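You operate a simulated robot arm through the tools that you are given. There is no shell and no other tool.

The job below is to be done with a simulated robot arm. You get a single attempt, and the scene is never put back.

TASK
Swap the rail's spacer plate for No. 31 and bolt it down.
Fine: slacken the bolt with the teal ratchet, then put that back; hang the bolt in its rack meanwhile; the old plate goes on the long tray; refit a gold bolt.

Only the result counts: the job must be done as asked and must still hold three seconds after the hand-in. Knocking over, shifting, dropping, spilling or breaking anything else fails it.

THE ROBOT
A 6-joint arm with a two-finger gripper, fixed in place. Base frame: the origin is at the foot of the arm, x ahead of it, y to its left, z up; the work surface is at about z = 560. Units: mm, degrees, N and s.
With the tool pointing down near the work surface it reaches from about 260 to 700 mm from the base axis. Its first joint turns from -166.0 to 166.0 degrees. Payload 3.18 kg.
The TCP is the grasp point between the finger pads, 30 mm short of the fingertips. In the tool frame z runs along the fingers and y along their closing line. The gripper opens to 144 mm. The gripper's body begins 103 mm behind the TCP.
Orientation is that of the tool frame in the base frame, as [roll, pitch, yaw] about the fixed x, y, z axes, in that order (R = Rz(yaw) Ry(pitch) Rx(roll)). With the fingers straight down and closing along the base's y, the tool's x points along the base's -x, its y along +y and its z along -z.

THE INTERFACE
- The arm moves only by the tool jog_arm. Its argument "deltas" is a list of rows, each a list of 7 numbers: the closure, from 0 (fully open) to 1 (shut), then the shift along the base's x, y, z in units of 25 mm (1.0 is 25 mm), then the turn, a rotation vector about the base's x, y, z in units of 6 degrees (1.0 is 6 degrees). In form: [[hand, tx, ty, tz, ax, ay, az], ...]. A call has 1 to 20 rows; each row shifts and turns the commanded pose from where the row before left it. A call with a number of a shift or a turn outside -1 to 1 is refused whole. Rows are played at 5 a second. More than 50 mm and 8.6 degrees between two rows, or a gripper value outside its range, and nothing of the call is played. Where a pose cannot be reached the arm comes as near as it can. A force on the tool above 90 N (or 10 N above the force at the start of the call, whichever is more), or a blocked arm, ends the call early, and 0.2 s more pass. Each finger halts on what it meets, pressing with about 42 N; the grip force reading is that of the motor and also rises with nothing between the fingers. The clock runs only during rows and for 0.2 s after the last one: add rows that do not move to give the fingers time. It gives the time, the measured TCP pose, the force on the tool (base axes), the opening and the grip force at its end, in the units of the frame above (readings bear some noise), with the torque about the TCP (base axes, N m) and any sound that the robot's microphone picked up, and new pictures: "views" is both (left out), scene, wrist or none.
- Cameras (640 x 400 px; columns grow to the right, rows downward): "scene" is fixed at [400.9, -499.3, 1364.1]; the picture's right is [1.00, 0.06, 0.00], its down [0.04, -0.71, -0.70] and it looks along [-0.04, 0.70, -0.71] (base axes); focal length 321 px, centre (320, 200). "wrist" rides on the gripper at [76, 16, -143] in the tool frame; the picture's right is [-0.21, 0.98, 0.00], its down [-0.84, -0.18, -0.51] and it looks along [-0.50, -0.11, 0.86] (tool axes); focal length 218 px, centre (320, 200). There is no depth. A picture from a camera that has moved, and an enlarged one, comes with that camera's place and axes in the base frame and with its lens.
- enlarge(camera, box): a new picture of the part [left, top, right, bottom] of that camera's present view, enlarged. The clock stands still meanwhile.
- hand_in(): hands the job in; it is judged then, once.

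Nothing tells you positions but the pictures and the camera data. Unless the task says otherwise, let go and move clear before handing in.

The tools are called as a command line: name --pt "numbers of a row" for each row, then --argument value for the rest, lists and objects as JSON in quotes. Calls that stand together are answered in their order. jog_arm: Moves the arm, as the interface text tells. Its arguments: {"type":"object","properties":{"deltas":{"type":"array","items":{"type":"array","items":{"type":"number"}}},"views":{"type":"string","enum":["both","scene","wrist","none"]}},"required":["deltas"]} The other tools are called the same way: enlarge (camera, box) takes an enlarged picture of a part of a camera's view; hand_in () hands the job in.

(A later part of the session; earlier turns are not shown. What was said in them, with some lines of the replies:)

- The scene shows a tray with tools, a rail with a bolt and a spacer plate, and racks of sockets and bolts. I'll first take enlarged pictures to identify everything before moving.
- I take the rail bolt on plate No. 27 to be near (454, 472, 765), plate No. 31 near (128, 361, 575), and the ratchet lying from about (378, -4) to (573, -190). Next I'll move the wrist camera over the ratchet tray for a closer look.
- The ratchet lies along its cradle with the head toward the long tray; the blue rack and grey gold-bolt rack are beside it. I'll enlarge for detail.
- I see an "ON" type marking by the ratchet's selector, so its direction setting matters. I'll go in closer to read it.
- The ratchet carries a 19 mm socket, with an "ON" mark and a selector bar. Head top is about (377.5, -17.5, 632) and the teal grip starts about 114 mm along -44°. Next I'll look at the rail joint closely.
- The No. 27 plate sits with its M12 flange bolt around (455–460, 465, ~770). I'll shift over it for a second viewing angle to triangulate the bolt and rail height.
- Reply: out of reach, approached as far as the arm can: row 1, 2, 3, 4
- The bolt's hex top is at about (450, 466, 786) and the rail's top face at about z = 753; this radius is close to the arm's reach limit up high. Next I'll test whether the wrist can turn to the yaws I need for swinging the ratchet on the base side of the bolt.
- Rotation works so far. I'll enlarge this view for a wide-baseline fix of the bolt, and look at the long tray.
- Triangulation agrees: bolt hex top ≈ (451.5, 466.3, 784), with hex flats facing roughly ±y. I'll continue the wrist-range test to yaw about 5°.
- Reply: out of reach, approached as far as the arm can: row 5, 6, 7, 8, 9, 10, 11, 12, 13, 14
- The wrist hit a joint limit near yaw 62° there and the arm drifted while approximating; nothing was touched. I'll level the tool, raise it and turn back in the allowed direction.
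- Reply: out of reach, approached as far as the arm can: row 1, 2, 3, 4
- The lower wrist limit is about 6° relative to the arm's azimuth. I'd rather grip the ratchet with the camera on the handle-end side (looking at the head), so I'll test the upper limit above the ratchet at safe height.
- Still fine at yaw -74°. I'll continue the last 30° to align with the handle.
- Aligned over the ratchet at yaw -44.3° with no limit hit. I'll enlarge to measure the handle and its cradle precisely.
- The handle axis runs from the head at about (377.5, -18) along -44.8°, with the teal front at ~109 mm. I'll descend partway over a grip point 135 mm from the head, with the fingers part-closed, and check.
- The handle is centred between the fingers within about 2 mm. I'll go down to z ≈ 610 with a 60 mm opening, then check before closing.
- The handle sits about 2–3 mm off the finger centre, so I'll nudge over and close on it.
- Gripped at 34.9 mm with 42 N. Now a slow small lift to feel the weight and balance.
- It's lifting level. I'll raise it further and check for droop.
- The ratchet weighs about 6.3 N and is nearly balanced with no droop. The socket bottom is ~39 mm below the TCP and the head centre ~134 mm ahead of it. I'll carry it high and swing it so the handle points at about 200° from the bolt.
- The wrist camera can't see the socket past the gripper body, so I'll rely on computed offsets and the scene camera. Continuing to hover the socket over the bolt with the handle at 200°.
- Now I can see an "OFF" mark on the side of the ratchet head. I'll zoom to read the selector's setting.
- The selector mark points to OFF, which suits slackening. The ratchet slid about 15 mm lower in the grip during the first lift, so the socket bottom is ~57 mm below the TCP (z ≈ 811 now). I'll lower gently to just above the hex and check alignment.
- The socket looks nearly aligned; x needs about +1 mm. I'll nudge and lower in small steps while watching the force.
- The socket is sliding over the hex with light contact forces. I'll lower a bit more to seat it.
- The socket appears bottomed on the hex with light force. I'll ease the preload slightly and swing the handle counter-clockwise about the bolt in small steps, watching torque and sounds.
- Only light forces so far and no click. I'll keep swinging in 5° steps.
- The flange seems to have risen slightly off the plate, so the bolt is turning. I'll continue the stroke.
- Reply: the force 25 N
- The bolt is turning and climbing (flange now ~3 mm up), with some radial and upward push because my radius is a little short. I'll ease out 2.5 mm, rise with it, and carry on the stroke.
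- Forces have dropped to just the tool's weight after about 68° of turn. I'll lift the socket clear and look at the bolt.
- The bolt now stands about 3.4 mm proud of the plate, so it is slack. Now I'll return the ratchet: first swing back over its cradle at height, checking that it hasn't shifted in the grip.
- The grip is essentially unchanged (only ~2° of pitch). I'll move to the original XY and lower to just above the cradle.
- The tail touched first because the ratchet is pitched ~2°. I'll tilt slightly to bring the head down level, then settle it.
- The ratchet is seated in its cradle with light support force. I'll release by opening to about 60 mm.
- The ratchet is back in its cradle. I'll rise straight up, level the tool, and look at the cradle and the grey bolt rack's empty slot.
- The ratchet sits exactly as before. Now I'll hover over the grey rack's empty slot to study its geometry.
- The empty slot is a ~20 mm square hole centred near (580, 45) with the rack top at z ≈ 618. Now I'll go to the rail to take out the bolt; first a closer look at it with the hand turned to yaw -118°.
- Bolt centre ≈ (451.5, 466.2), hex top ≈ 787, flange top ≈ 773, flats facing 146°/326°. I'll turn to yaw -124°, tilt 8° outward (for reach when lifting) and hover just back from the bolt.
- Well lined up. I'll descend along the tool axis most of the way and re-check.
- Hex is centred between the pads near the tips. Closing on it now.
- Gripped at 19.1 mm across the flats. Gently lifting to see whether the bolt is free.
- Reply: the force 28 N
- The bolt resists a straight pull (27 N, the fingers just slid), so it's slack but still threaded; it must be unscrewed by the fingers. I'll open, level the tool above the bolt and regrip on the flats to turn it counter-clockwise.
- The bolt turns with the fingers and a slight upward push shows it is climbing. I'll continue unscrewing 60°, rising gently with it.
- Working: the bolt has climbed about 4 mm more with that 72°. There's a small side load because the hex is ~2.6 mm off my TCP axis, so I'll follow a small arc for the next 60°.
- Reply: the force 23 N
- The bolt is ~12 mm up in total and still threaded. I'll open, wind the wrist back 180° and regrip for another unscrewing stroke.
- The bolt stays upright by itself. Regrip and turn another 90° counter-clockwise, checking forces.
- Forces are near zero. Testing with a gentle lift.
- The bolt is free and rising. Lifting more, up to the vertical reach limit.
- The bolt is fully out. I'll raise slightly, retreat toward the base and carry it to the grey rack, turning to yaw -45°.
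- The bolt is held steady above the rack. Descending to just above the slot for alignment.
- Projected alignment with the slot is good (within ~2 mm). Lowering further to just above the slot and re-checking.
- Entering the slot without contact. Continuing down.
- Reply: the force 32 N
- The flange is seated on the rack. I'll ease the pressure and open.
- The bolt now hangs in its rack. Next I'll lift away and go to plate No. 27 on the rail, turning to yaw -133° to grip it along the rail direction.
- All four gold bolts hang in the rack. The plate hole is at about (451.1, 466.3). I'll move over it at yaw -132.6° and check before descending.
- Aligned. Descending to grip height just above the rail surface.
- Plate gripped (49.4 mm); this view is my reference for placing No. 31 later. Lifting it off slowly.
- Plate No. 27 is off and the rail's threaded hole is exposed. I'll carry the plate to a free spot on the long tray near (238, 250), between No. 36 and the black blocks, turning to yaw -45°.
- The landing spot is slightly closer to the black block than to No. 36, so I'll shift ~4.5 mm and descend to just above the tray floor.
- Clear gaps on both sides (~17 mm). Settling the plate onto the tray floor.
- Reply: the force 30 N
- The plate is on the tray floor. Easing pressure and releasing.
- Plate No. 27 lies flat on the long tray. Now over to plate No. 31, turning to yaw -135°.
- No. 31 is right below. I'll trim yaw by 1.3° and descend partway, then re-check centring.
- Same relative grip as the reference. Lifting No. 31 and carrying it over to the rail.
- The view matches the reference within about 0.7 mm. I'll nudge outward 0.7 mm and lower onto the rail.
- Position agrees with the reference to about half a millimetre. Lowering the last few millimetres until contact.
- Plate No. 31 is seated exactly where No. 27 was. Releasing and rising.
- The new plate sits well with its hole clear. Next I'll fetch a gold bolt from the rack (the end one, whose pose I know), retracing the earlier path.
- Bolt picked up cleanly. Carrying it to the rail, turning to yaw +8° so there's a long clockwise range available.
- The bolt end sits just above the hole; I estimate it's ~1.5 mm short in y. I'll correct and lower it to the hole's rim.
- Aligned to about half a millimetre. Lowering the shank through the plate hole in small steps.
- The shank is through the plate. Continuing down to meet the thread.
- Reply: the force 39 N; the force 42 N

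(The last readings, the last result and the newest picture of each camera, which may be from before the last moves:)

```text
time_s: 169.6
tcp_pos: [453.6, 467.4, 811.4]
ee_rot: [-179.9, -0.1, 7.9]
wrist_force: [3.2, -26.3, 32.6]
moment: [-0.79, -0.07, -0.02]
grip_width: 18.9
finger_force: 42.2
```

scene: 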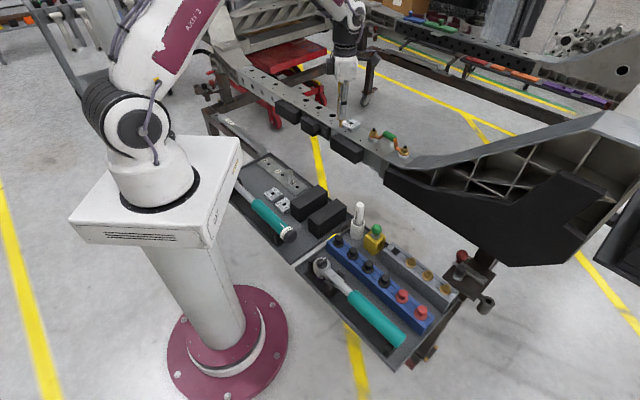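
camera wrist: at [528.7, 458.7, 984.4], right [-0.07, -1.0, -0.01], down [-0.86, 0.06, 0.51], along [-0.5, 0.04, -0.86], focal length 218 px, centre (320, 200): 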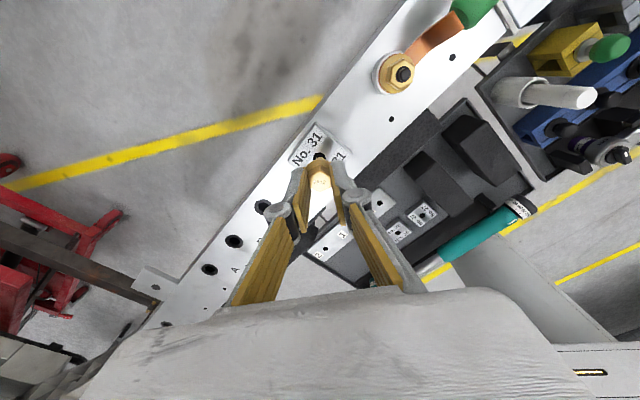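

Contact with side force toward -y: I'm ~1.5 mm too far out. Backing up, recentring, and checking.

jog_arm --pt "1 0 0 0.14 0 0 0" --pt "1 -0.04 -0.06 0 0 0 0" --pt "1 0 0 0 0 0 0" --views "wrist"

enlarge --camera "scene" --box '[340, 105, 364, 130]'

enlarge --camera "wrist" --box '[260, 110, 380, 230]'

```text
time_s: 170.4
tcp_pos: [450.3, 467.5, 812.4]
ee_rot: [-179.9, 0.0, 7.9]
wrist_force: [1.1, -0.8, -0.7]
moment: [-0.01, -0.04, 0.04]
grip_width: 18.9
finger_force: 42.1
camera wrist: at [528.5, 461.3, 956.4], right [-0.07, -1.0, 0.0], down [-0.86, 0.06, 0.51], along [-0.51, 0.04, -0.86], focal length 218 px, centre (320, 200)
```

wrist: 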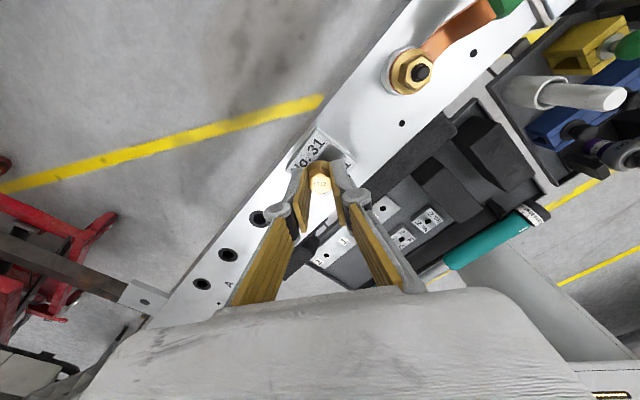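

```text
16.00 times, centred on (352, 118) of scene
camera zoom: at [400.9, -499.3, 1364.1], right [1.0, 0.06, 0.0], down [0.04, -0.71, -0.7], along [-0.04, 0.7, -0.71], focal length 5137 px, centre (-192, 1520)
```

zoom: 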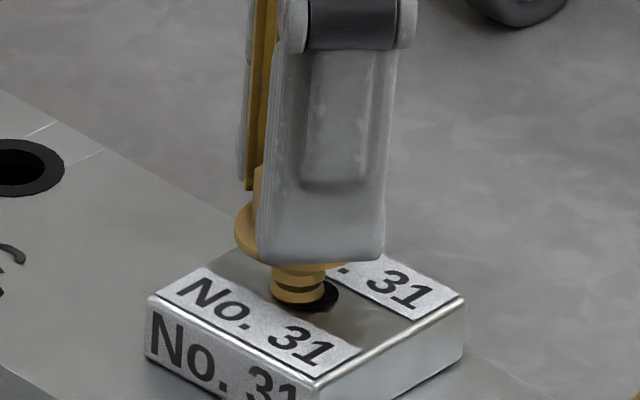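

```text
3.33 times, centred on (320, 170) of wrist
camera zoom: at [528.5, 461.3, 956.4], right [-0.07, -1.0, 0.0], down [-0.86, 0.06, 0.51], along [-0.51, 0.04, -0.86], focal length 728 px, centre (320, 300)
```

zoom: 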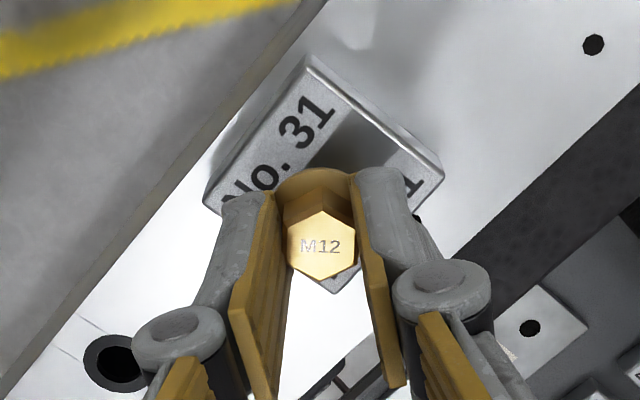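

enlarge --camera "scene" --box '[346, 116, 358, 126]'

```text
16.00 times, centred on (352, 121) of scene
camera zoom: at [400.9, -499.3, 1364.1], right [1.0, 0.06, 0.0], down [0.04, -0.71, -0.7], along [-0.04, 0.7, -0.71], focal length 5137 px, centre (-192, 1464)
```

zoom: 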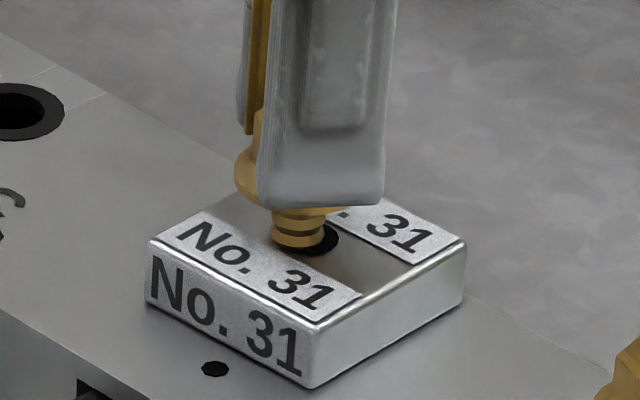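

jog_arm --pt "1 0.08 -0.04 0.04 0 0 0" --pt "1 0 0 0 0 0 0" --pt "1 0 0 0 0 0 0" --views "none"

enlarge --camera "scene" --box '[340, 105, 364, 130]'

```text
time_s: 171.2
tcp_pos: [454.2, 465.3, 814.5]
ee_rot: [-179.9, 0.1, 7.9]
wrist_force: [-0.7, 0.3, 0.5]
moment: [0.01, 0.0, -0.01]
grip_width: 18.7
finger_force: 42.1
```

```text
16.00 times, centred on (352, 118) of scene
camera zoom: at [400.9, -499.3, 1364.1], right [1.0, 0.06, 0.0], down [0.04, -0.71, -0.7], along [-0.04, 0.7, -0.71], focal length 5137 px, centre (-192, 1520)
```

zoom: 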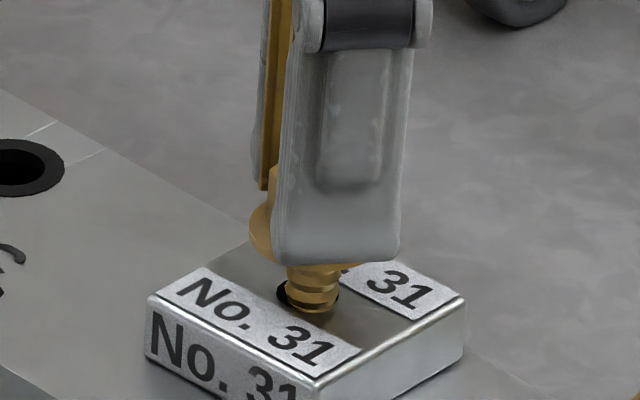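

The bolt may have shifted or tilted in the grip during contact. I'll raise it a little and check.

jog_arm --pt "1 0 0 0.2 0 0 0" --pt "1 0 0 0.2 0 0 0" --pt "1 0 0 0.2 0 0 0" --pt "1 0 0 0 0 0 0" --pt "1 0 0 0 0 0 0" --views "wrist"

enlarge --camera "scene" --box '[340, 105, 364, 130]'

enlarge --camera "wrist" --box '[260, 110, 380, 230]'

```text
time_s: 172.4
tcp_pos: [453.7, 466.2, 830.2]
ee_rot: [-179.8, 0.1, 8.0]
wrist_force: [0.4, 0.1, -0.8]
moment: [0.02, 0.0, 0.03]
grip_width: 18.8
finger_force: 42.1
camera wrist: at [531.4, 458.9, 973.0], right [-0.07, -1.0, 0.0], down [-0.86, 0.06, 0.51], along [-0.51, 0.04, -0.86], focal length 218 px, centre (320, 200)
```

wrist: 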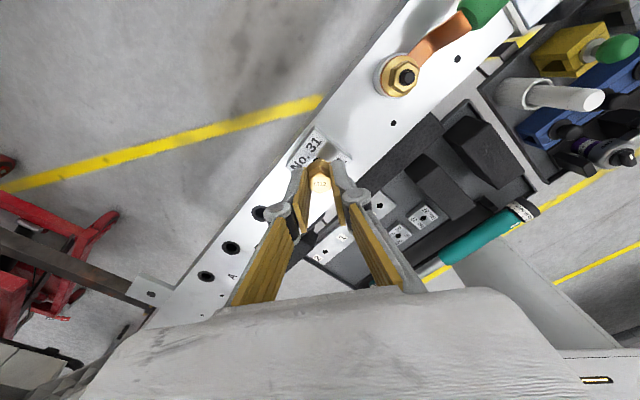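

```text
16.00 times, centred on (352, 118) of scene
camera zoom: at [400.9, -499.3, 1364.1], right [1.0, 0.06, 0.0], down [0.04, -0.71, -0.7], along [-0.04, 0.7, -0.71], focal length 5137 px, centre (-192, 1520)
```

zoom: 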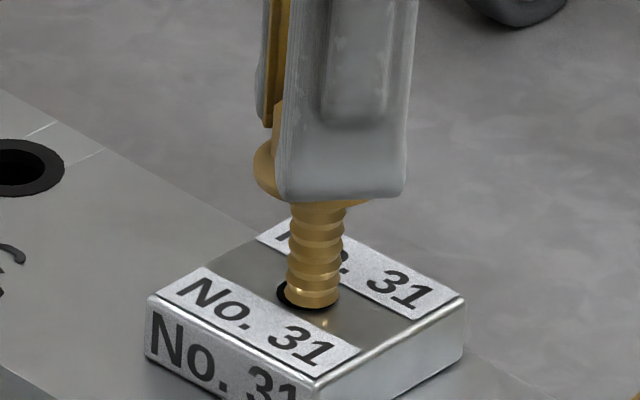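

```text
3.33 times, centred on (320, 170) of wrist
camera zoom: at [531.4, 458.9, 973.0], right [-0.07, -1.0, 0.0], down [-0.86, 0.06, 0.51], along [-0.51, 0.04, -0.86], focal length 728 px, centre (320, 300)
```

zoom: 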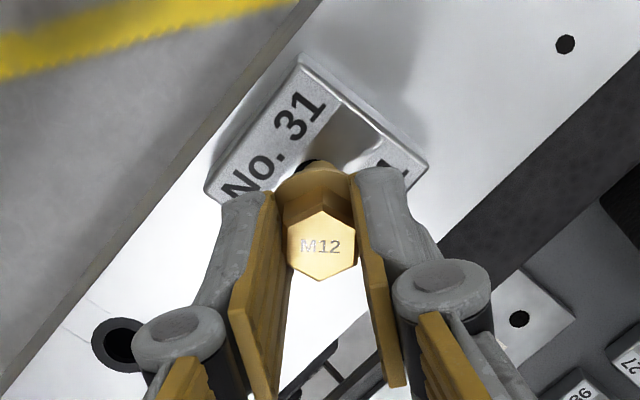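

The bolt is still vertical and centred (within ~0.4 mm), so the contact was just the thread entrance. I'll descend again to a light touch and then screw clockwise with feed.

jog_arm --pt "1 -0.016 0 -0.2 0 0 0" --pt "1 0 0 -0.2 0 0 0" --pt "1 0 0 -0.2 0 0 0" --pt "1 0 0 -0.06 0 0 0" --pt "1 0 0 0 0 0 0" --views "none"

enlarge --camera "scene" --box '[340, 105, 364, 130]'

```text
time_s: 173.6
tcp_pos: [452.9, 465.6, 814.3]
ee_rot: [-179.9, 0.1, 8.0]
wrist_force: [0.5, 0.4, -1.4]
moment: [0.01, -0.03, 0.02]
grip_width: 18.7
finger_force: 41.9
```

```text
16.00 times, centred on (352, 118) of scene
camera zoom: at [400.9, -499.3, 1364.1], right [1.0, 0.06, 0.0], down [0.04, -0.71, -0.7], along [-0.04, 0.7, -0.71], focal length 5137 px, centre (-192, 1520)
```

zoom: 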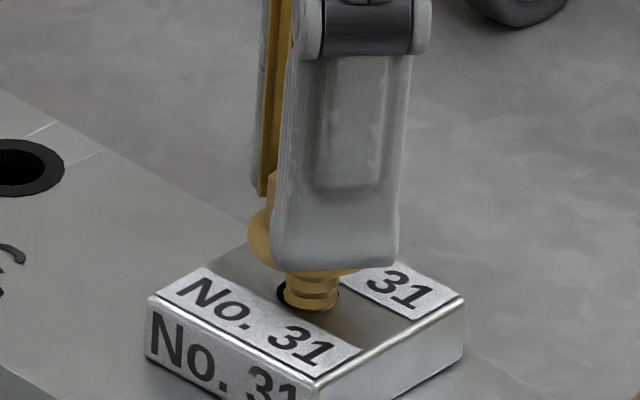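

I suspect a small tilt of the bolt in the grip. I'll lift it clear of the plate to inspect it properly.

jog_arm --pt "1 0 0 0.3 0 0 0" --pt "1 0 0 0.3 0 0 0" --pt "1 0 0 0.3 0 0 0" --pt "1 0 0 0.2 0 0 0" --pt "1 0 0 0 0 0 0" --views "wrist"

enlarge --camera "scene" --box '[340, 100, 364, 125]'

enlarge --camera "wrist" --box '[280, 130, 360, 210]'

```text
time_s: 174.8
tcp_pos: [452.0, 465.0, 839.4]
ee_rot: [-179.7, -0.3, 8.0]
wrist_force: [-0.2, 0.4, -1.1]
moment: [0.0, -0.01, 0.04]
grip_width: 18.7
finger_force: 42.3
camera wrist: at [530.2, 457.8, 983.8], right [-0.07, -1.0, -0.01], down [-0.86, 0.06, 0.51], along [-0.5, 0.04, -0.86], focal length 218 px, centre (320, 200)
```

wrist: 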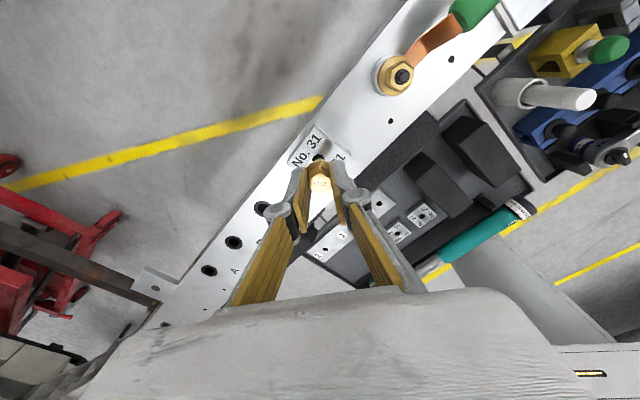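

```text
16.00 times, centred on (352, 112) of scene
camera zoom: at [400.9, -499.3, 1364.1], right [1.0, 0.06, 0.0], down [0.04, -0.71, -0.7], along [-0.04, 0.7, -0.71], focal length 5137 px, centre (-192, 1600)
```

zoom: 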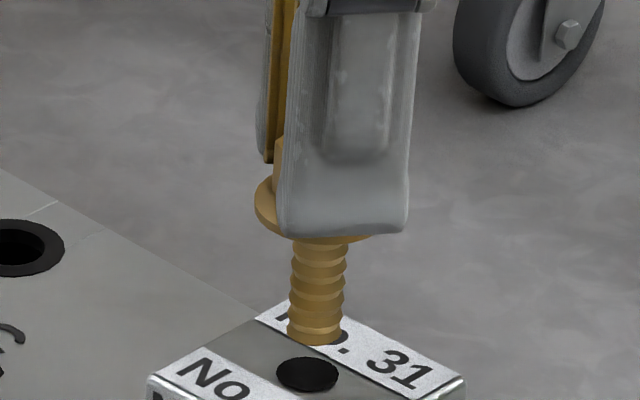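

```text
5.00 times, centred on (320, 170) of wrist
camera zoom: at [530.2, 457.8, 983.8], right [-0.07, -1.0, -0.01], down [-0.86, 0.06, 0.51], along [-0.5, 0.04, -0.86], focal length 1091 px, centre (320, 350)
```

zoom: 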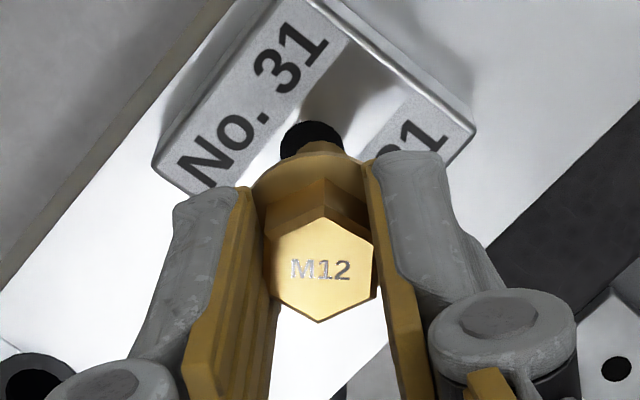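

The bolt is still essentially vertical. I'll set y about 1 mm inward of the previous attempt (against the side push) and approach the thread again gently.

jog_arm --pt "1 -0.008 0.04 -0.3 0 0 0" --pt "1 0 0 -0.3 0 0 0" --pt "1 0 0 -0.3 0 0 0" --pt "1 0 0 -0.14 0 0 0" --pt "1 0 0 0 0 0 0" --views "none"

enlarge --camera "scene" --box '[340, 105, 364, 130]'

```text
time_s: 176.0
tcp_pos: [453.7, 465.9, 814.0]
ee_rot: [-179.8, 0.1, 7.9]
wrist_force: [0.4, 0.5, 0.1]
moment: [-0.03, 0.02, -0.06]
grip_width: 18.9
finger_force: 41.6
```

```text
16.00 times, centred on (352, 118) of scene
camera zoom: at [400.9, -499.3, 1364.1], right [1.0, 0.06, 0.0], down [0.04, -0.71, -0.7], along [-0.04, 0.7, -0.71], focal length 5137 px, centre (-192, 1520)
```

zoom: 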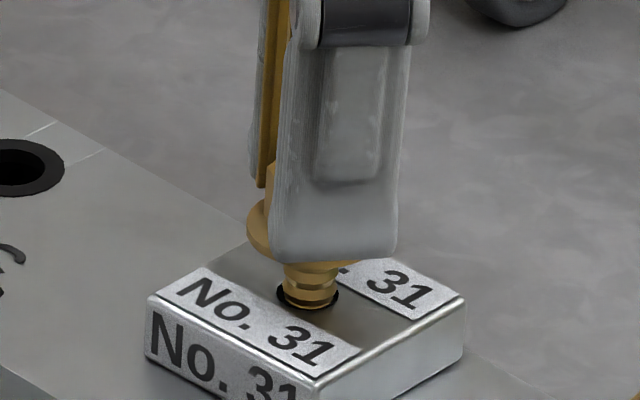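

jog_arm --pt "1 0 0 -0.06 0 0 0" --pt "1 0 0 0 0 0 0" --views "none"

jog_arm --pt "1 0 0 -0.06 0 0 0" --pt "1 0 0 0 0 0 0" --views "none"

```text
time_s: 176.6
tcp_pos: [452.9, 467.3, 814.1]
ee_rot: [-179.9, 0.1, 7.9]
wrist_force: [0.1, -0.7, -1.2]
moment: [0.03, 0.01, -0.01]
grip_width: 19.0
finger_force: 41.2
```

```text
time_s: 177.2
tcp_pos: [453.7, 466.3, 812.4]
ee_rot: [-179.8, 0.2, 8.0]
wrist_force: [0.2, 0.6, -1.2]
moment: [0.0, 0.01, 0.0]
grip_width: 18.8
finger_force: 42.3
```

jog_arm --pt "1 0 0 -0.05 0 0 0" --pt "1 0 0 0 0 0 0" --views "none"

jog_arm --pt "1 0 0 -0.05 0 0 0" --pt "1 0 0 0 0 0 0" --views "none"

```text
time_s: 177.8
tcp_pos: [453.6, 465.5, 810.5]
ee_rot: [-180.0, 0.0, 7.9]
wrist_force: [-4.3, -4.2, 11.8]
moment: [-0.11, 0.01, -0.01]
grip_width: 18.6
finger_force: 42.2
```

```text
time_s: 178.4
tcp_pos: [453.2, 467.4, 812.1]
ee_rot: [-179.8, 0.1, 8.0]
wrist_force: [-9.3, -6.9, 29.8]
moment: [-0.22, 0.32, 0.0]
grip_width: 18.8
finger_force: 42.1
```

Contact with much smaller side force now. I'll ease slightly, trim position, and start turning clockwise with a matching feed.

jog_arm --pt "1 -0.016 -0.016 0.05 0 0 0" --pt "1 0 0 0 0 0 -1" --pt "1 0 0 -0.01 0 0 -1" --pt "1 0 0 -0.012 0 0 -1" --pt "1 0 0 -0.014 0 0 -1" --pt "1 0 0 -0.015 0 0 -1" --pt "1 0 0 0 0 0 0" --views "none"

enlarge --camera "scene" --box '[340, 105, 364, 130]'

```text
time_s: 180.0
tcp_pos: [452.7, 466.0, 809.9]
ee_rot: [-179.9, 0.0, -22.2]
wrist_force: [6.4, 5.7, 7.0]
moment: [0.08, -0.19, 0.03]
grip_width: 18.9
finger_force: 42.4
```

```text
16.00 times, centred on (352, 118) of scene
camera zoom: at [400.9, -499.3, 1364.1], right [1.0, 0.06, 0.0], down [0.04, -0.71, -0.7], along [-0.04, 0.7, -0.71], focal length 5137 px, centre (-192, 1520)
```

zoom: 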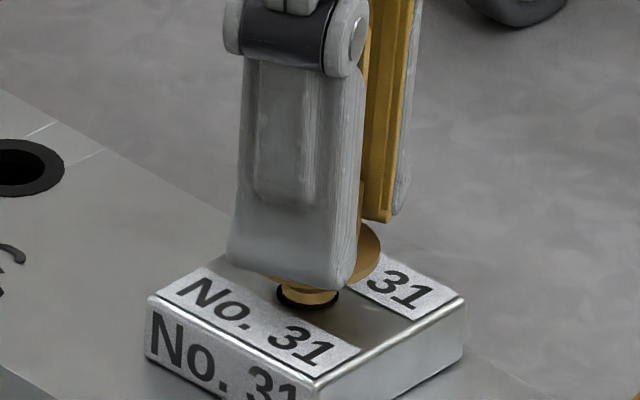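

jog_arm --pt "1 0 0 0 0 0 0" --views "wrist"

enlarge --camera "wrist" --box '[260, 110, 380, 230]'

```text
time_s: 180.4
tcp_pos: [452.7, 466.3, 809.4]
ee_rot: [-179.9, 0.0, -22.1]
wrist_force: [7.7, 3.9, 5.5]
moment: [0.1, -0.24, 0.0]
grip_width: 18.9
finger_force: 41.6
camera wrist: at [517.3, 421.4, 952.6], right [-0.56, -0.83, 0.0], down [-0.71, 0.48, 0.51], along [-0.42, 0.29, -0.86], focal length 218 px, centre (320, 200)
```

wrist: 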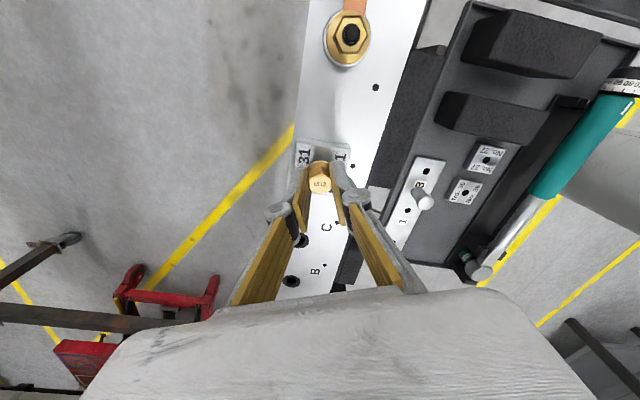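

```text
3.33 times, centred on (320, 170) of wrist
camera zoom: at [517.3, 421.4, 952.6], right [-0.56, -0.83, 0.0], down [-0.71, 0.48, 0.51], along [-0.42, 0.29, -0.86], focal length 728 px, centre (320, 300)
```

zoom: 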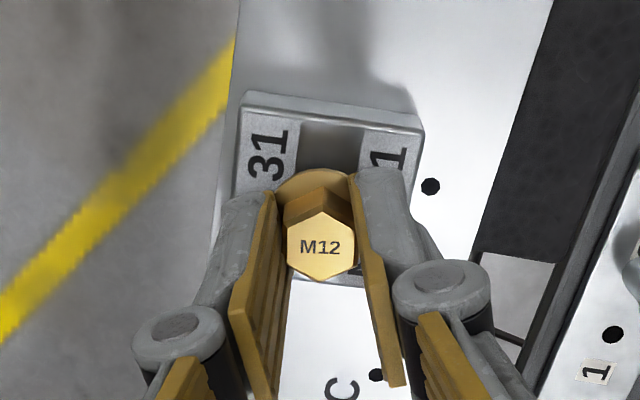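

The bolt turns with the fingers and forces are light. Continuing clockwise with feed.

jog_arm --pt "1 0.012 0.008 -0.015 0 0 -1" --pt "1 0 0 -0.015 0 0 -1" --pt "1 0 0 -0.015 0 0 -1" --pt "1 0 0 -0.015 0 0 -1" --pt "1 0 0 -0.015 0 0 -1" --pt "1 0 0 -0.015 0 0 -1" --pt "1 0 0 -0.015 0 0 -1" --pt "1 0 0 -0.015 0 0 -1" --pt "1 0 0 -0.015 0 0 -1" --pt "1 0 0 -0.015 0 0 -1" --pt "1 0 0 0 0 0 0" --views "wrist"

enlarge --camera "scene" --box '[340, 105, 364, 130]'

enlarge --camera "wrist" --box '[260, 110, 380, 230]'

```text
time_s: 182.8
tcp_pos: [453.1, 467.5, 805.6]
ee_rot: [-179.9, 0.1, -82.2]
wrist_force: [-9.1, -9.9, 25.0]
moment: [-0.31, 0.22, 0.03]
grip_width: 18.8
finger_force: 42.1
camera wrist: at [446.1, 387.0, 948.9], right [-1.0, 0.07, 0.0], down [0.06, 0.86, 0.51], along [0.04, 0.51, -0.86], focal length 218 px, centre (320, 200)
```

wrist: 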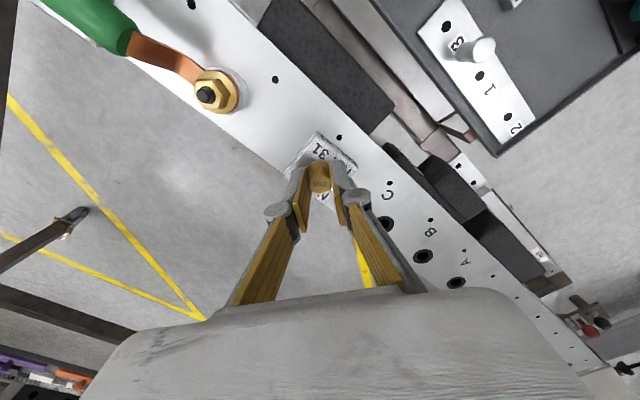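

```text
16.00 times, centred on (352, 118) of scene
camera zoom: at [400.9, -499.3, 1364.1], right [1.0, 0.06, 0.0], down [0.04, -0.71, -0.7], along [-0.04, 0.7, -0.71], focal length 5137 px, centre (-192, 1520)
```

zoom: 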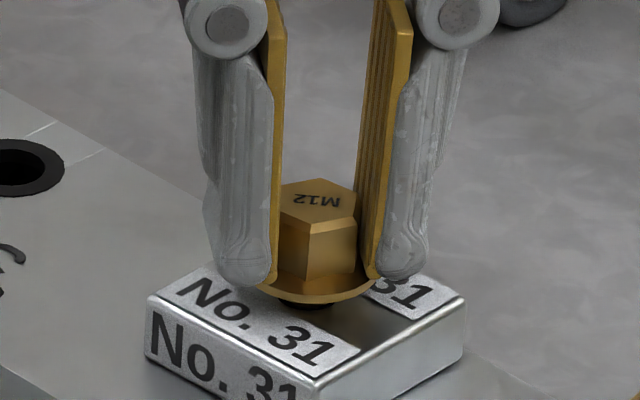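

```text
3.33 times, centred on (320, 170) of wrist
camera zoom: at [446.1, 387.0, 948.9], right [-1.0, 0.07, 0.0], down [0.06, 0.86, 0.51], along [0.04, 0.51, -0.86], focal length 728 px, centre (320, 300)
```

zoom: 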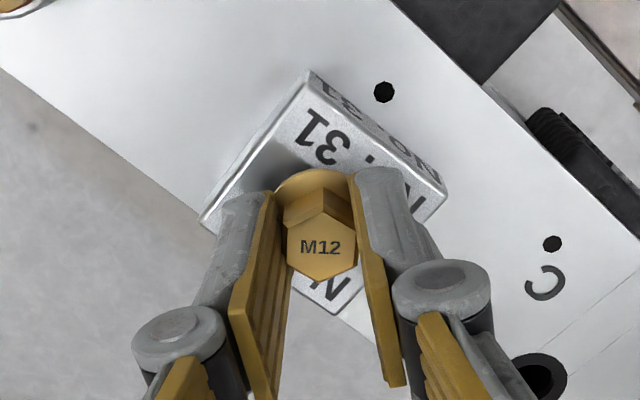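

The bolt is screwing in: flange ~6 mm above the plate. I'll relax the push a little and continue clockwise with a slower feed.

jog_arm --pt "1 -0.016 -0.016 0.03 0 0 -1" --pt "1 0 0 -0.01 0 0 -1" --pt "1 0 0 -0.01 0 0 -1" --pt "1 0 0 -0.01 0 0 -1" --pt "1 0 0 -0.01 0 0 -1" --pt "1 0 0 -0.01 0 0 -1" --pt "1 0 0 -0.01 0 0 -1" --pt "1 0 0 -0.01 0 0 -1" --pt "1 0 0 -0.01 0 0 -1" --pt "1 0 0 -0.01 0 0 -1" --pt "1 0 0 0 0 0 0" --views "none"

enlarge --camera "scene" --box '[340, 105, 364, 130]'

```text
time_s: 185.2
tcp_pos: [451.9, 465.4, 802.7]
ee_rot: [-179.9, -0.1, -142.2]
wrist_force: [-13.6, 8.0, -28.1]
moment: [0.12, 0.27, 0.04]
grip_width: 18.9
finger_force: 42.1
```

```text
16.00 times, centred on (352, 118) of scene
camera zoom: at [400.9, -499.3, 1364.1], right [1.0, 0.06, 0.0], down [0.04, -0.71, -0.7], along [-0.04, 0.7, -0.71], focal length 5137 px, centre (-192, 1520)
```

zoom: 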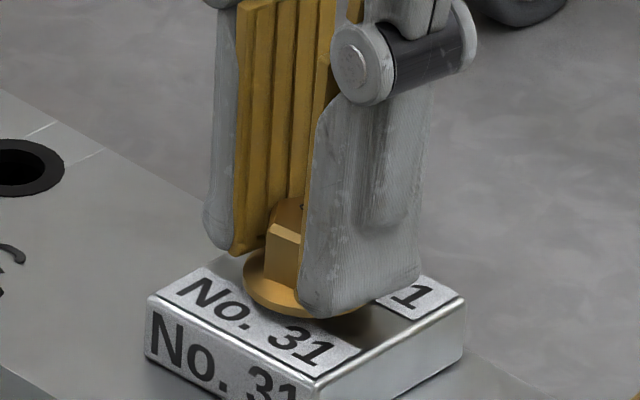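

Thread engaged and pulling down; flange ~3.4 mm above the plate. Continuing clockwise with a matched feed.

jog_arm --pt "1 -0.02 0.012 -0.04 0 0 -1" --pt "1 0 0 -0.012 0 0 -1" --pt "1 0 0 -0.012 0 0 -1" --pt "1 0 0 -0.012 0 0 -1" --pt "1 0 0 -0.012 0 0 -1" --pt "1 0 0 -0.012 0 0 -1" --pt "1 0 0 -0.012 0 0 -1" --pt "1 0 0 -0.012 0 0 -1" --pt "1 0 0 0 0 0 0" --views "none"

enlarge --camera "scene" --box '[340, 105, 364, 130]'

```text
time_s: 187.2
tcp_pos: [452.5, 467.5, 800.3]
ee_rot: [-180.0, 0.1, 169.8]
wrist_force: [-17.7, 5.9, -19.7]
moment: [0.18, 0.58, 0.01]
grip_width: 18.5
finger_force: 41.4
```

```text
16.00 times, centred on (352, 118) of scene
camera zoom: at [400.9, -499.3, 1364.1], right [1.0, 0.06, 0.0], down [0.04, -0.71, -0.7], along [-0.04, 0.7, -0.71], focal length 5137 px, centre (-192, 1520)
```

zoom: 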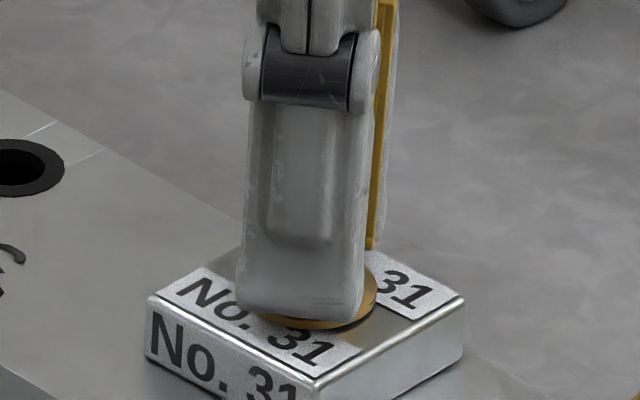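

The flange is almost down on the plate. Continuing clockwise until it snugs up.

jog_arm --pt "1 -0.02 0.01 -0.025 0 0 -1" --pt "1 0 0 -0.008 0 0 -1" --pt "1 0 0 -0.005 0 0 -1" --pt "1 0 0 0 0 0 0" --views "none"

enlarge --camera "scene" --box '[340, 105, 364, 130]'

```text
time_s: 188.2
tcp_pos: [453.3, 466.3, 800.4]
ee_rot: [179.9, 0.2, 151.7]
wrist_force: [0.0, -0.5, -9.2]
moment: [0.01, -0.03, 0.21]
grip_width: 18.8
finger_force: 42.3
```

```text
16.00 times, centred on (352, 118) of scene
camera zoom: at [400.9, -499.3, 1364.1], right [1.0, 0.06, 0.0], down [0.04, -0.71, -0.7], along [-0.04, 0.7, -0.71], focal length 5137 px, centre (-192, 1520)
```

zoom: 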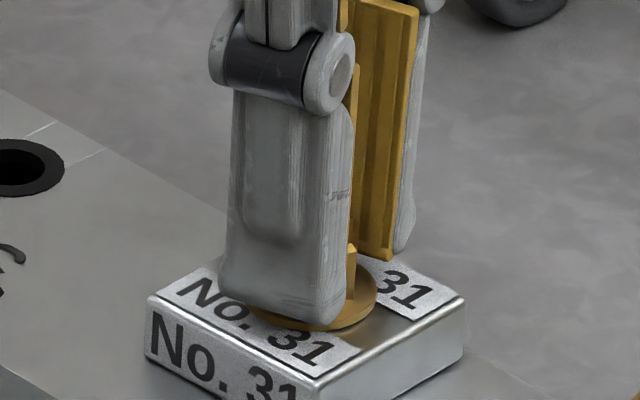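

Flange is on the plate and a reaction torque is starting. A few more degrees to snug it tight.

jog_arm --pt "1 0 0 -0.01 0 0 -0.5" --pt "1 0 0 0 0 0 -0.5" --pt "1 0 0 0 0 0 0" --views "none"

jog_arm --pt "1 0 0 0 0 0 -0.5" --pt "1 0 0 0 0 0 -0.5" --pt "1 0 0 0 0 0 0" --views "none"

enlarge --camera "scene" --box '[340, 105, 364, 130]'

```text
time_s: 189.0
tcp_pos: [452.8, 466.2, 802.1]
ee_rot: [180.0, 0.0, 145.8]
wrist_force: [1.4, -3.9, 6.7]
moment: [-0.16, -0.14, 0.13]
grip_width: 19.0
finger_force: 42.4
```

```text
time_s: 189.8
tcp_pos: [451.6, 466.9, 801.5]
ee_rot: [179.8, 0.1, 139.9]
wrist_force: [0.4, 0.3, 14.1]
moment: [-0.03, -0.02, 0.03]
grip_width: 18.9
finger_force: 42.2
```

```text
16.00 times, centred on (352, 118) of scene
camera zoom: at [400.9, -499.3, 1364.1], right [1.0, 0.06, 0.0], down [0.04, -0.71, -0.7], along [-0.04, 0.7, -0.71], focal length 5137 px, centre (-192, 1520)
```

zoom: 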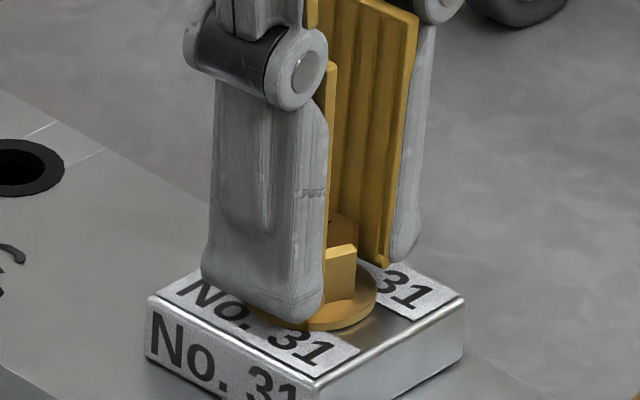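

jog_arm --pt "1 0 0 0 0 0 -0.5" --pt "1 0 0 0 0 0 -0.5" --pt "1 0 0 0 0 0 -0.5" --pt "1 0 0 0 0 0 0" --views "wrist"

enlarge --camera "wrist" --box '[260, 110, 380, 230]'

enlarge --camera "scene" --box '[340, 105, 364, 130]'

```text
time_s: 190.8
tcp_pos: [452.6, 467.7, 800.3]
ee_rot: [180.0, 0.0, 130.9]
wrist_force: [5.3, 8.8, 7.6]
moment: [0.24, -0.13, 0.22]
grip_width: 18.5
finger_force: 42.3
camera wrist: at [413.6, 534.9, 943.6], right [0.88, 0.48, 0.0], down [0.41, -0.75, 0.51], along [0.25, -0.44, -0.86], focal length 218 px, centre (320, 200)
```

wrist: 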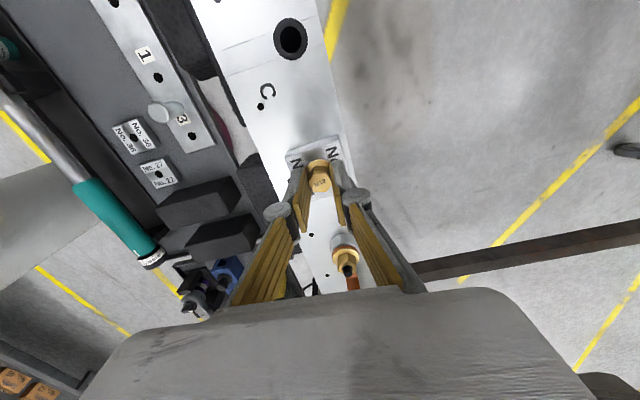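

```text
3.33 times, centred on (320, 170) of wrist
camera zoom: at [413.6, 534.9, 943.6], right [0.88, 0.48, 0.0], down [0.41, -0.75, 0.51], along [0.25, -0.44, -0.86], focal length 728 px, centre (320, 300)
```

zoom: 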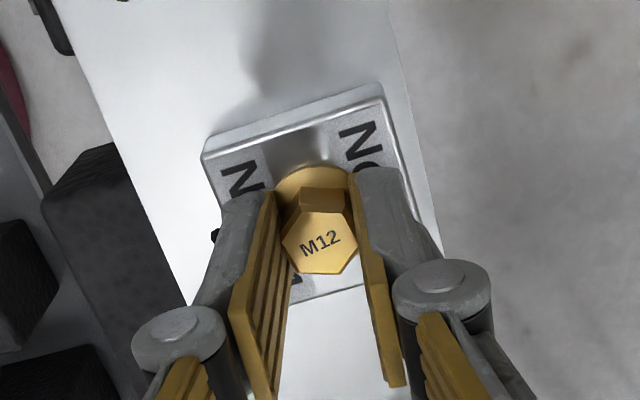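

```text
16.00 times, centred on (352, 118) of scene
camera zoom: at [400.9, -499.3, 1364.1], right [1.0, 0.06, 0.0], down [0.04, -0.71, -0.7], along [-0.04, 0.7, -0.71], focal length 5137 px, centre (-192, 1520)
```

zoom: 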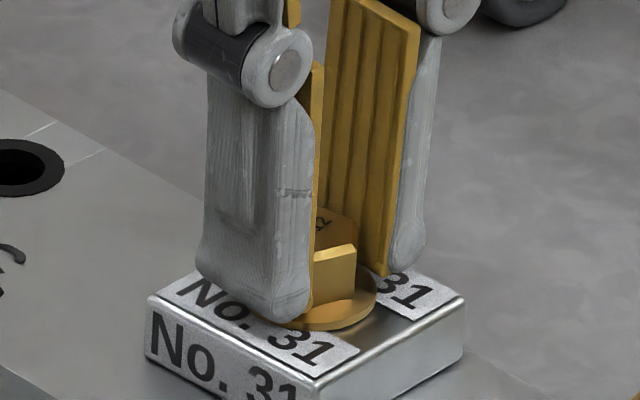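

The hex has begun to slip in the pads, meaning the bolt is seated and finger-tight. I'll open, rise and compare with the original seated state.

jog_arm --pt "0.8 0 0 0 0 0 0" --pt "0.72 0 0 0 0 0 0" --pt "0.72 0 0 0 0 0 0" --pt "0.72 0 0 0.3 0 0 0" --pt "0.72 0 0 0.6 0 0 0" --pt "0.72 0 0 0.5 0 0 0" --pt "0.72 -0.8 -0.8 0 0 0 0" --pt "0.72 -0.9 -0.9 0.2 0 0 0" --pt "0.72 -0.9 -0.9 0.2 0 0 0" --pt "0.72 -0.9 -0.9 0 0 0 0" --pt "0.72 0 0 0 0 0 0"

enlarge --camera "scene" --box '[340, 105, 364, 130]'

enlarge --camera "scene" --box '[325, 90, 385, 140]'

```text
time_s: 193.2
tcp_pos: [363.6, 379.4, 845.8]
ee_rot: [-180.0, 0.1, 130.9]
wrist_force: [-1.0, -0.1, -0.7]
moment: [0.0, 0.0, -0.03]
grip_width: 40.2
finger_force: 0.1
camera wrist: at [325.8, 447.1, 988.6], right [0.88, 0.48, 0.0], down [0.42, -0.75, 0.51], along [0.25, -0.45, -0.86], focal length 218 px, centre (320, 200)
```

scene: 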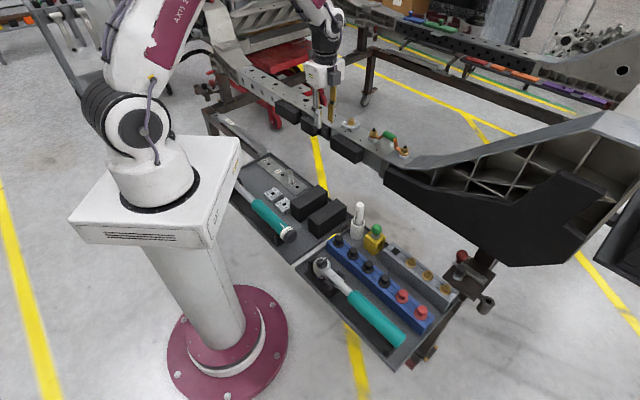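
wrist: 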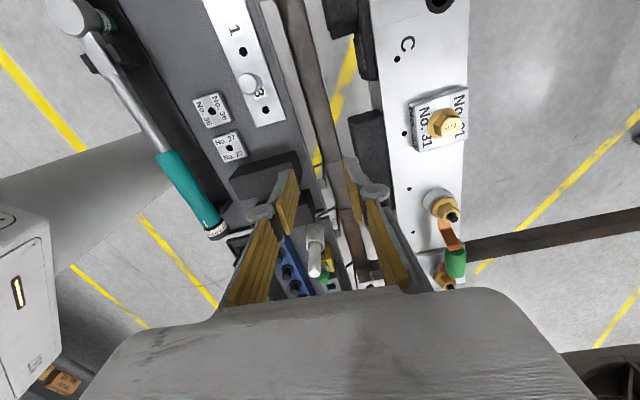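

```text
16.00 times, centred on (352, 118) of scene
camera zoom: at [400.9, -499.3, 1364.1], right [1.0, 0.06, 0.0], down [0.04, -0.71, -0.7], along [-0.04, 0.7, -0.71], focal length 5137 px, centre (-192, 1520)
```

zoom: 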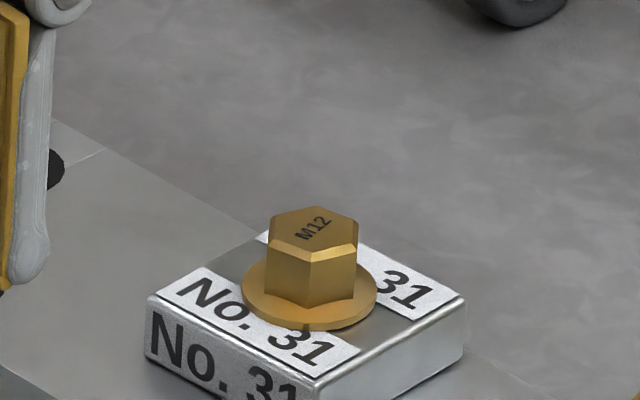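

```text
8.00 times, centred on (355, 115) of scene
camera zoom: at [400.9, -499.3, 1364.1], right [1.0, 0.06, 0.0], down [0.04, -0.71, -0.7], along [-0.04, 0.7, -0.71], focal length 2569 px, centre (40, 880)
```

zoom: 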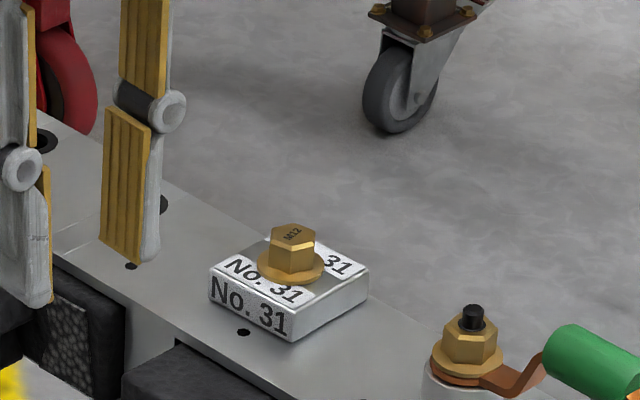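

The flange sits flush on plate No. 31, just like the original joint. Before handing in, I'll verify the trays and surroundings.

enlarge --camera "scene" --box '[220, 130, 380, 230]'

enlarge --camera "scene" --box '[300, 190, 480, 360]'

enlarge --camera "wrist" --box '[380, 60, 500, 180]'

enlarge --camera "wrist" --box '[160, 60, 320, 200]'

```text
4.00 times, centred on (300, 180) of scene
camera zoom: at [400.9, -499.3, 1364.1], right [1.0, 0.06, 0.0], down [0.04, -0.71, -0.7], along [-0.04, 0.7, -0.71], focal length 1284 px, centre (400, 280)
```

zoom: 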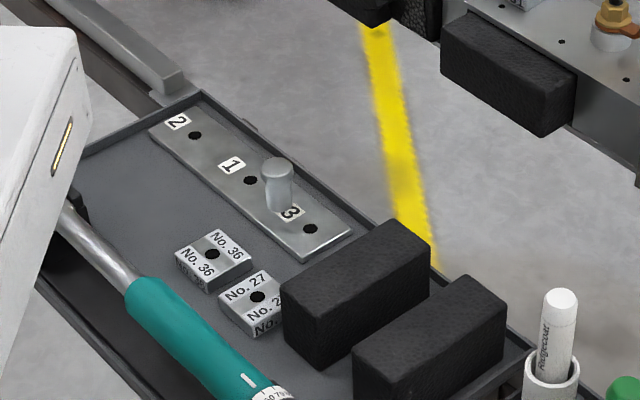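

```text
2.35 times, centred on (390, 275) of scene
camera zoom: at [400.9, -499.3, 1364.1], right [1.0, 0.06, 0.0], down [0.04, -0.71, -0.7], along [-0.04, 0.7, -0.71], focal length 756 px, centre (155, 24)
```

zoom: 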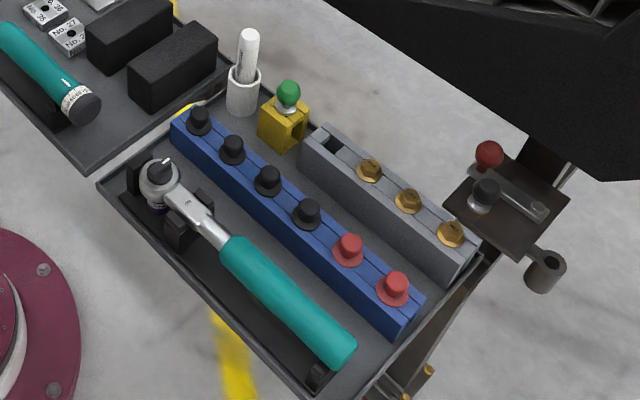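

```text
3.33 times, centred on (440, 120) of wrist
camera zoom: at [325.8, 447.1, 988.6], right [0.88, 0.48, 0.0], down [0.42, -0.75, 0.51], along [0.25, -0.45, -0.86], focal length 728 px, centre (-80, 467)
```

zoom: 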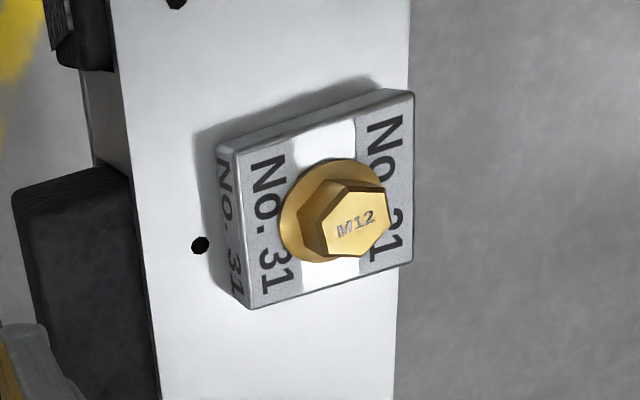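

```text
2.86 times, centred on (240, 130) of wrist
camera zoom: at [325.8, 447.1, 988.6], right [0.88, 0.48, 0.0], down [0.42, -0.75, 0.51], along [0.25, -0.45, -0.86], focal length 624 px, centre (549, 400)
```

zoom: 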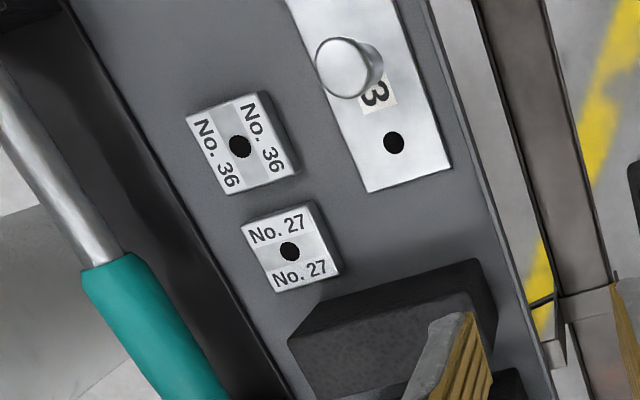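

Everything checks out: No. 31 is bolted flat on the rail, No. 27 lies on the long tray, the ratchet is in its cradle, the remaining gold bolts are racked, and nothing else has moved. I'll draw the arm well clear before handing in.

jog_arm --pt "0.72 -0.2 -0.8 0.5 0 0 0" --pt "0.6 -0.2 -0.8 0.8 0 0 0" --pt "0.4 0 -0.8 0.8 0 0 0" --pt "0.2 0 -0.8 0.8 0 0 0" --pt "0 0 0 0 0 0 0" --pt "0 0 0 0 0 0 0" --views "scene"

enlarge --camera "scene" --box '[325, 90, 385, 140]'

```text
time_s: 194.6
tcp_pos: [353.1, 299.1, 918.0]
ee_rot: [-180.0, 0.2, 131.0]
wrist_force: [0.1, -0.5, 0.7]
moment: [-0.01, 0.02, 0.01]
grip_width: 144.1
finger_force: 0.1
```

scene: 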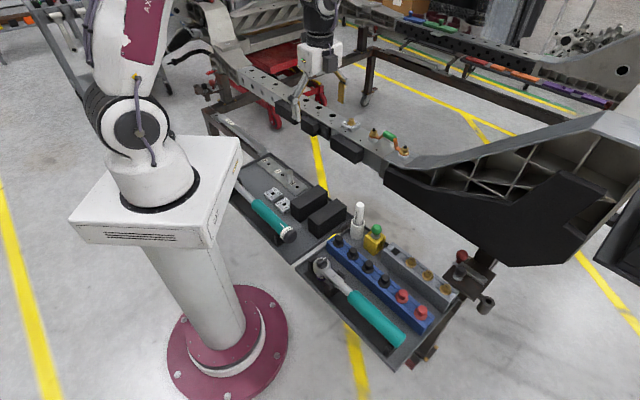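

```text
8.00 times, centred on (355, 115) of scene
camera zoom: at [400.9, -499.3, 1364.1], right [1.0, 0.06, 0.0], down [0.04, -0.71, -0.7], along [-0.04, 0.7, -0.71], focal length 2569 px, centre (40, 880)
```

zoom: 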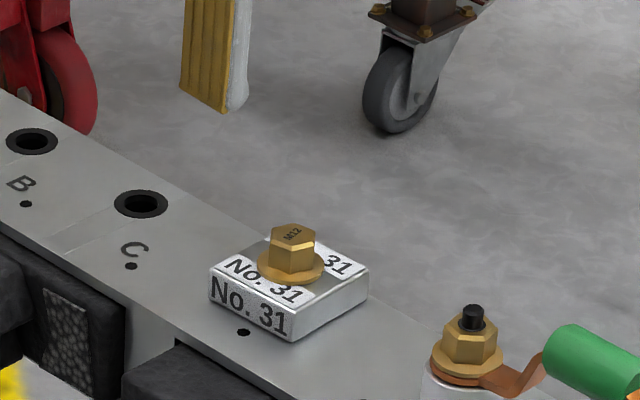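

The joint is complete and stable, and the arm is clear of everything with its hand open. Handing in.

hand_in

```text
The job is handed in.
```

Plate No. 31 is on the rail with a gold bolt screwed down until its flange sits flush on the plate. The job has been handed in, and I haven't seen a verdict.

- **Bolt:** I slackened it with the teal ratchet, unscrewed it with the fingers, and hung it in the empty slot of the gold rack. I then refitted that same bolt.
- **Tightness:** the refitted bolt is finger-tight. I turned it until the hex slipped in the gripper, and did not use the ratchet or the torque wrench to tighten it.
- **Ratchet:** it is back in its cradle, in the same place as at the start.
- **Old plate:** No. 27 lies flat on the long tray, between No. 36 and the black blocks.
- **Everything else:** the last pictures show nothing knocked over or moved. The arm is clear with the hand open.
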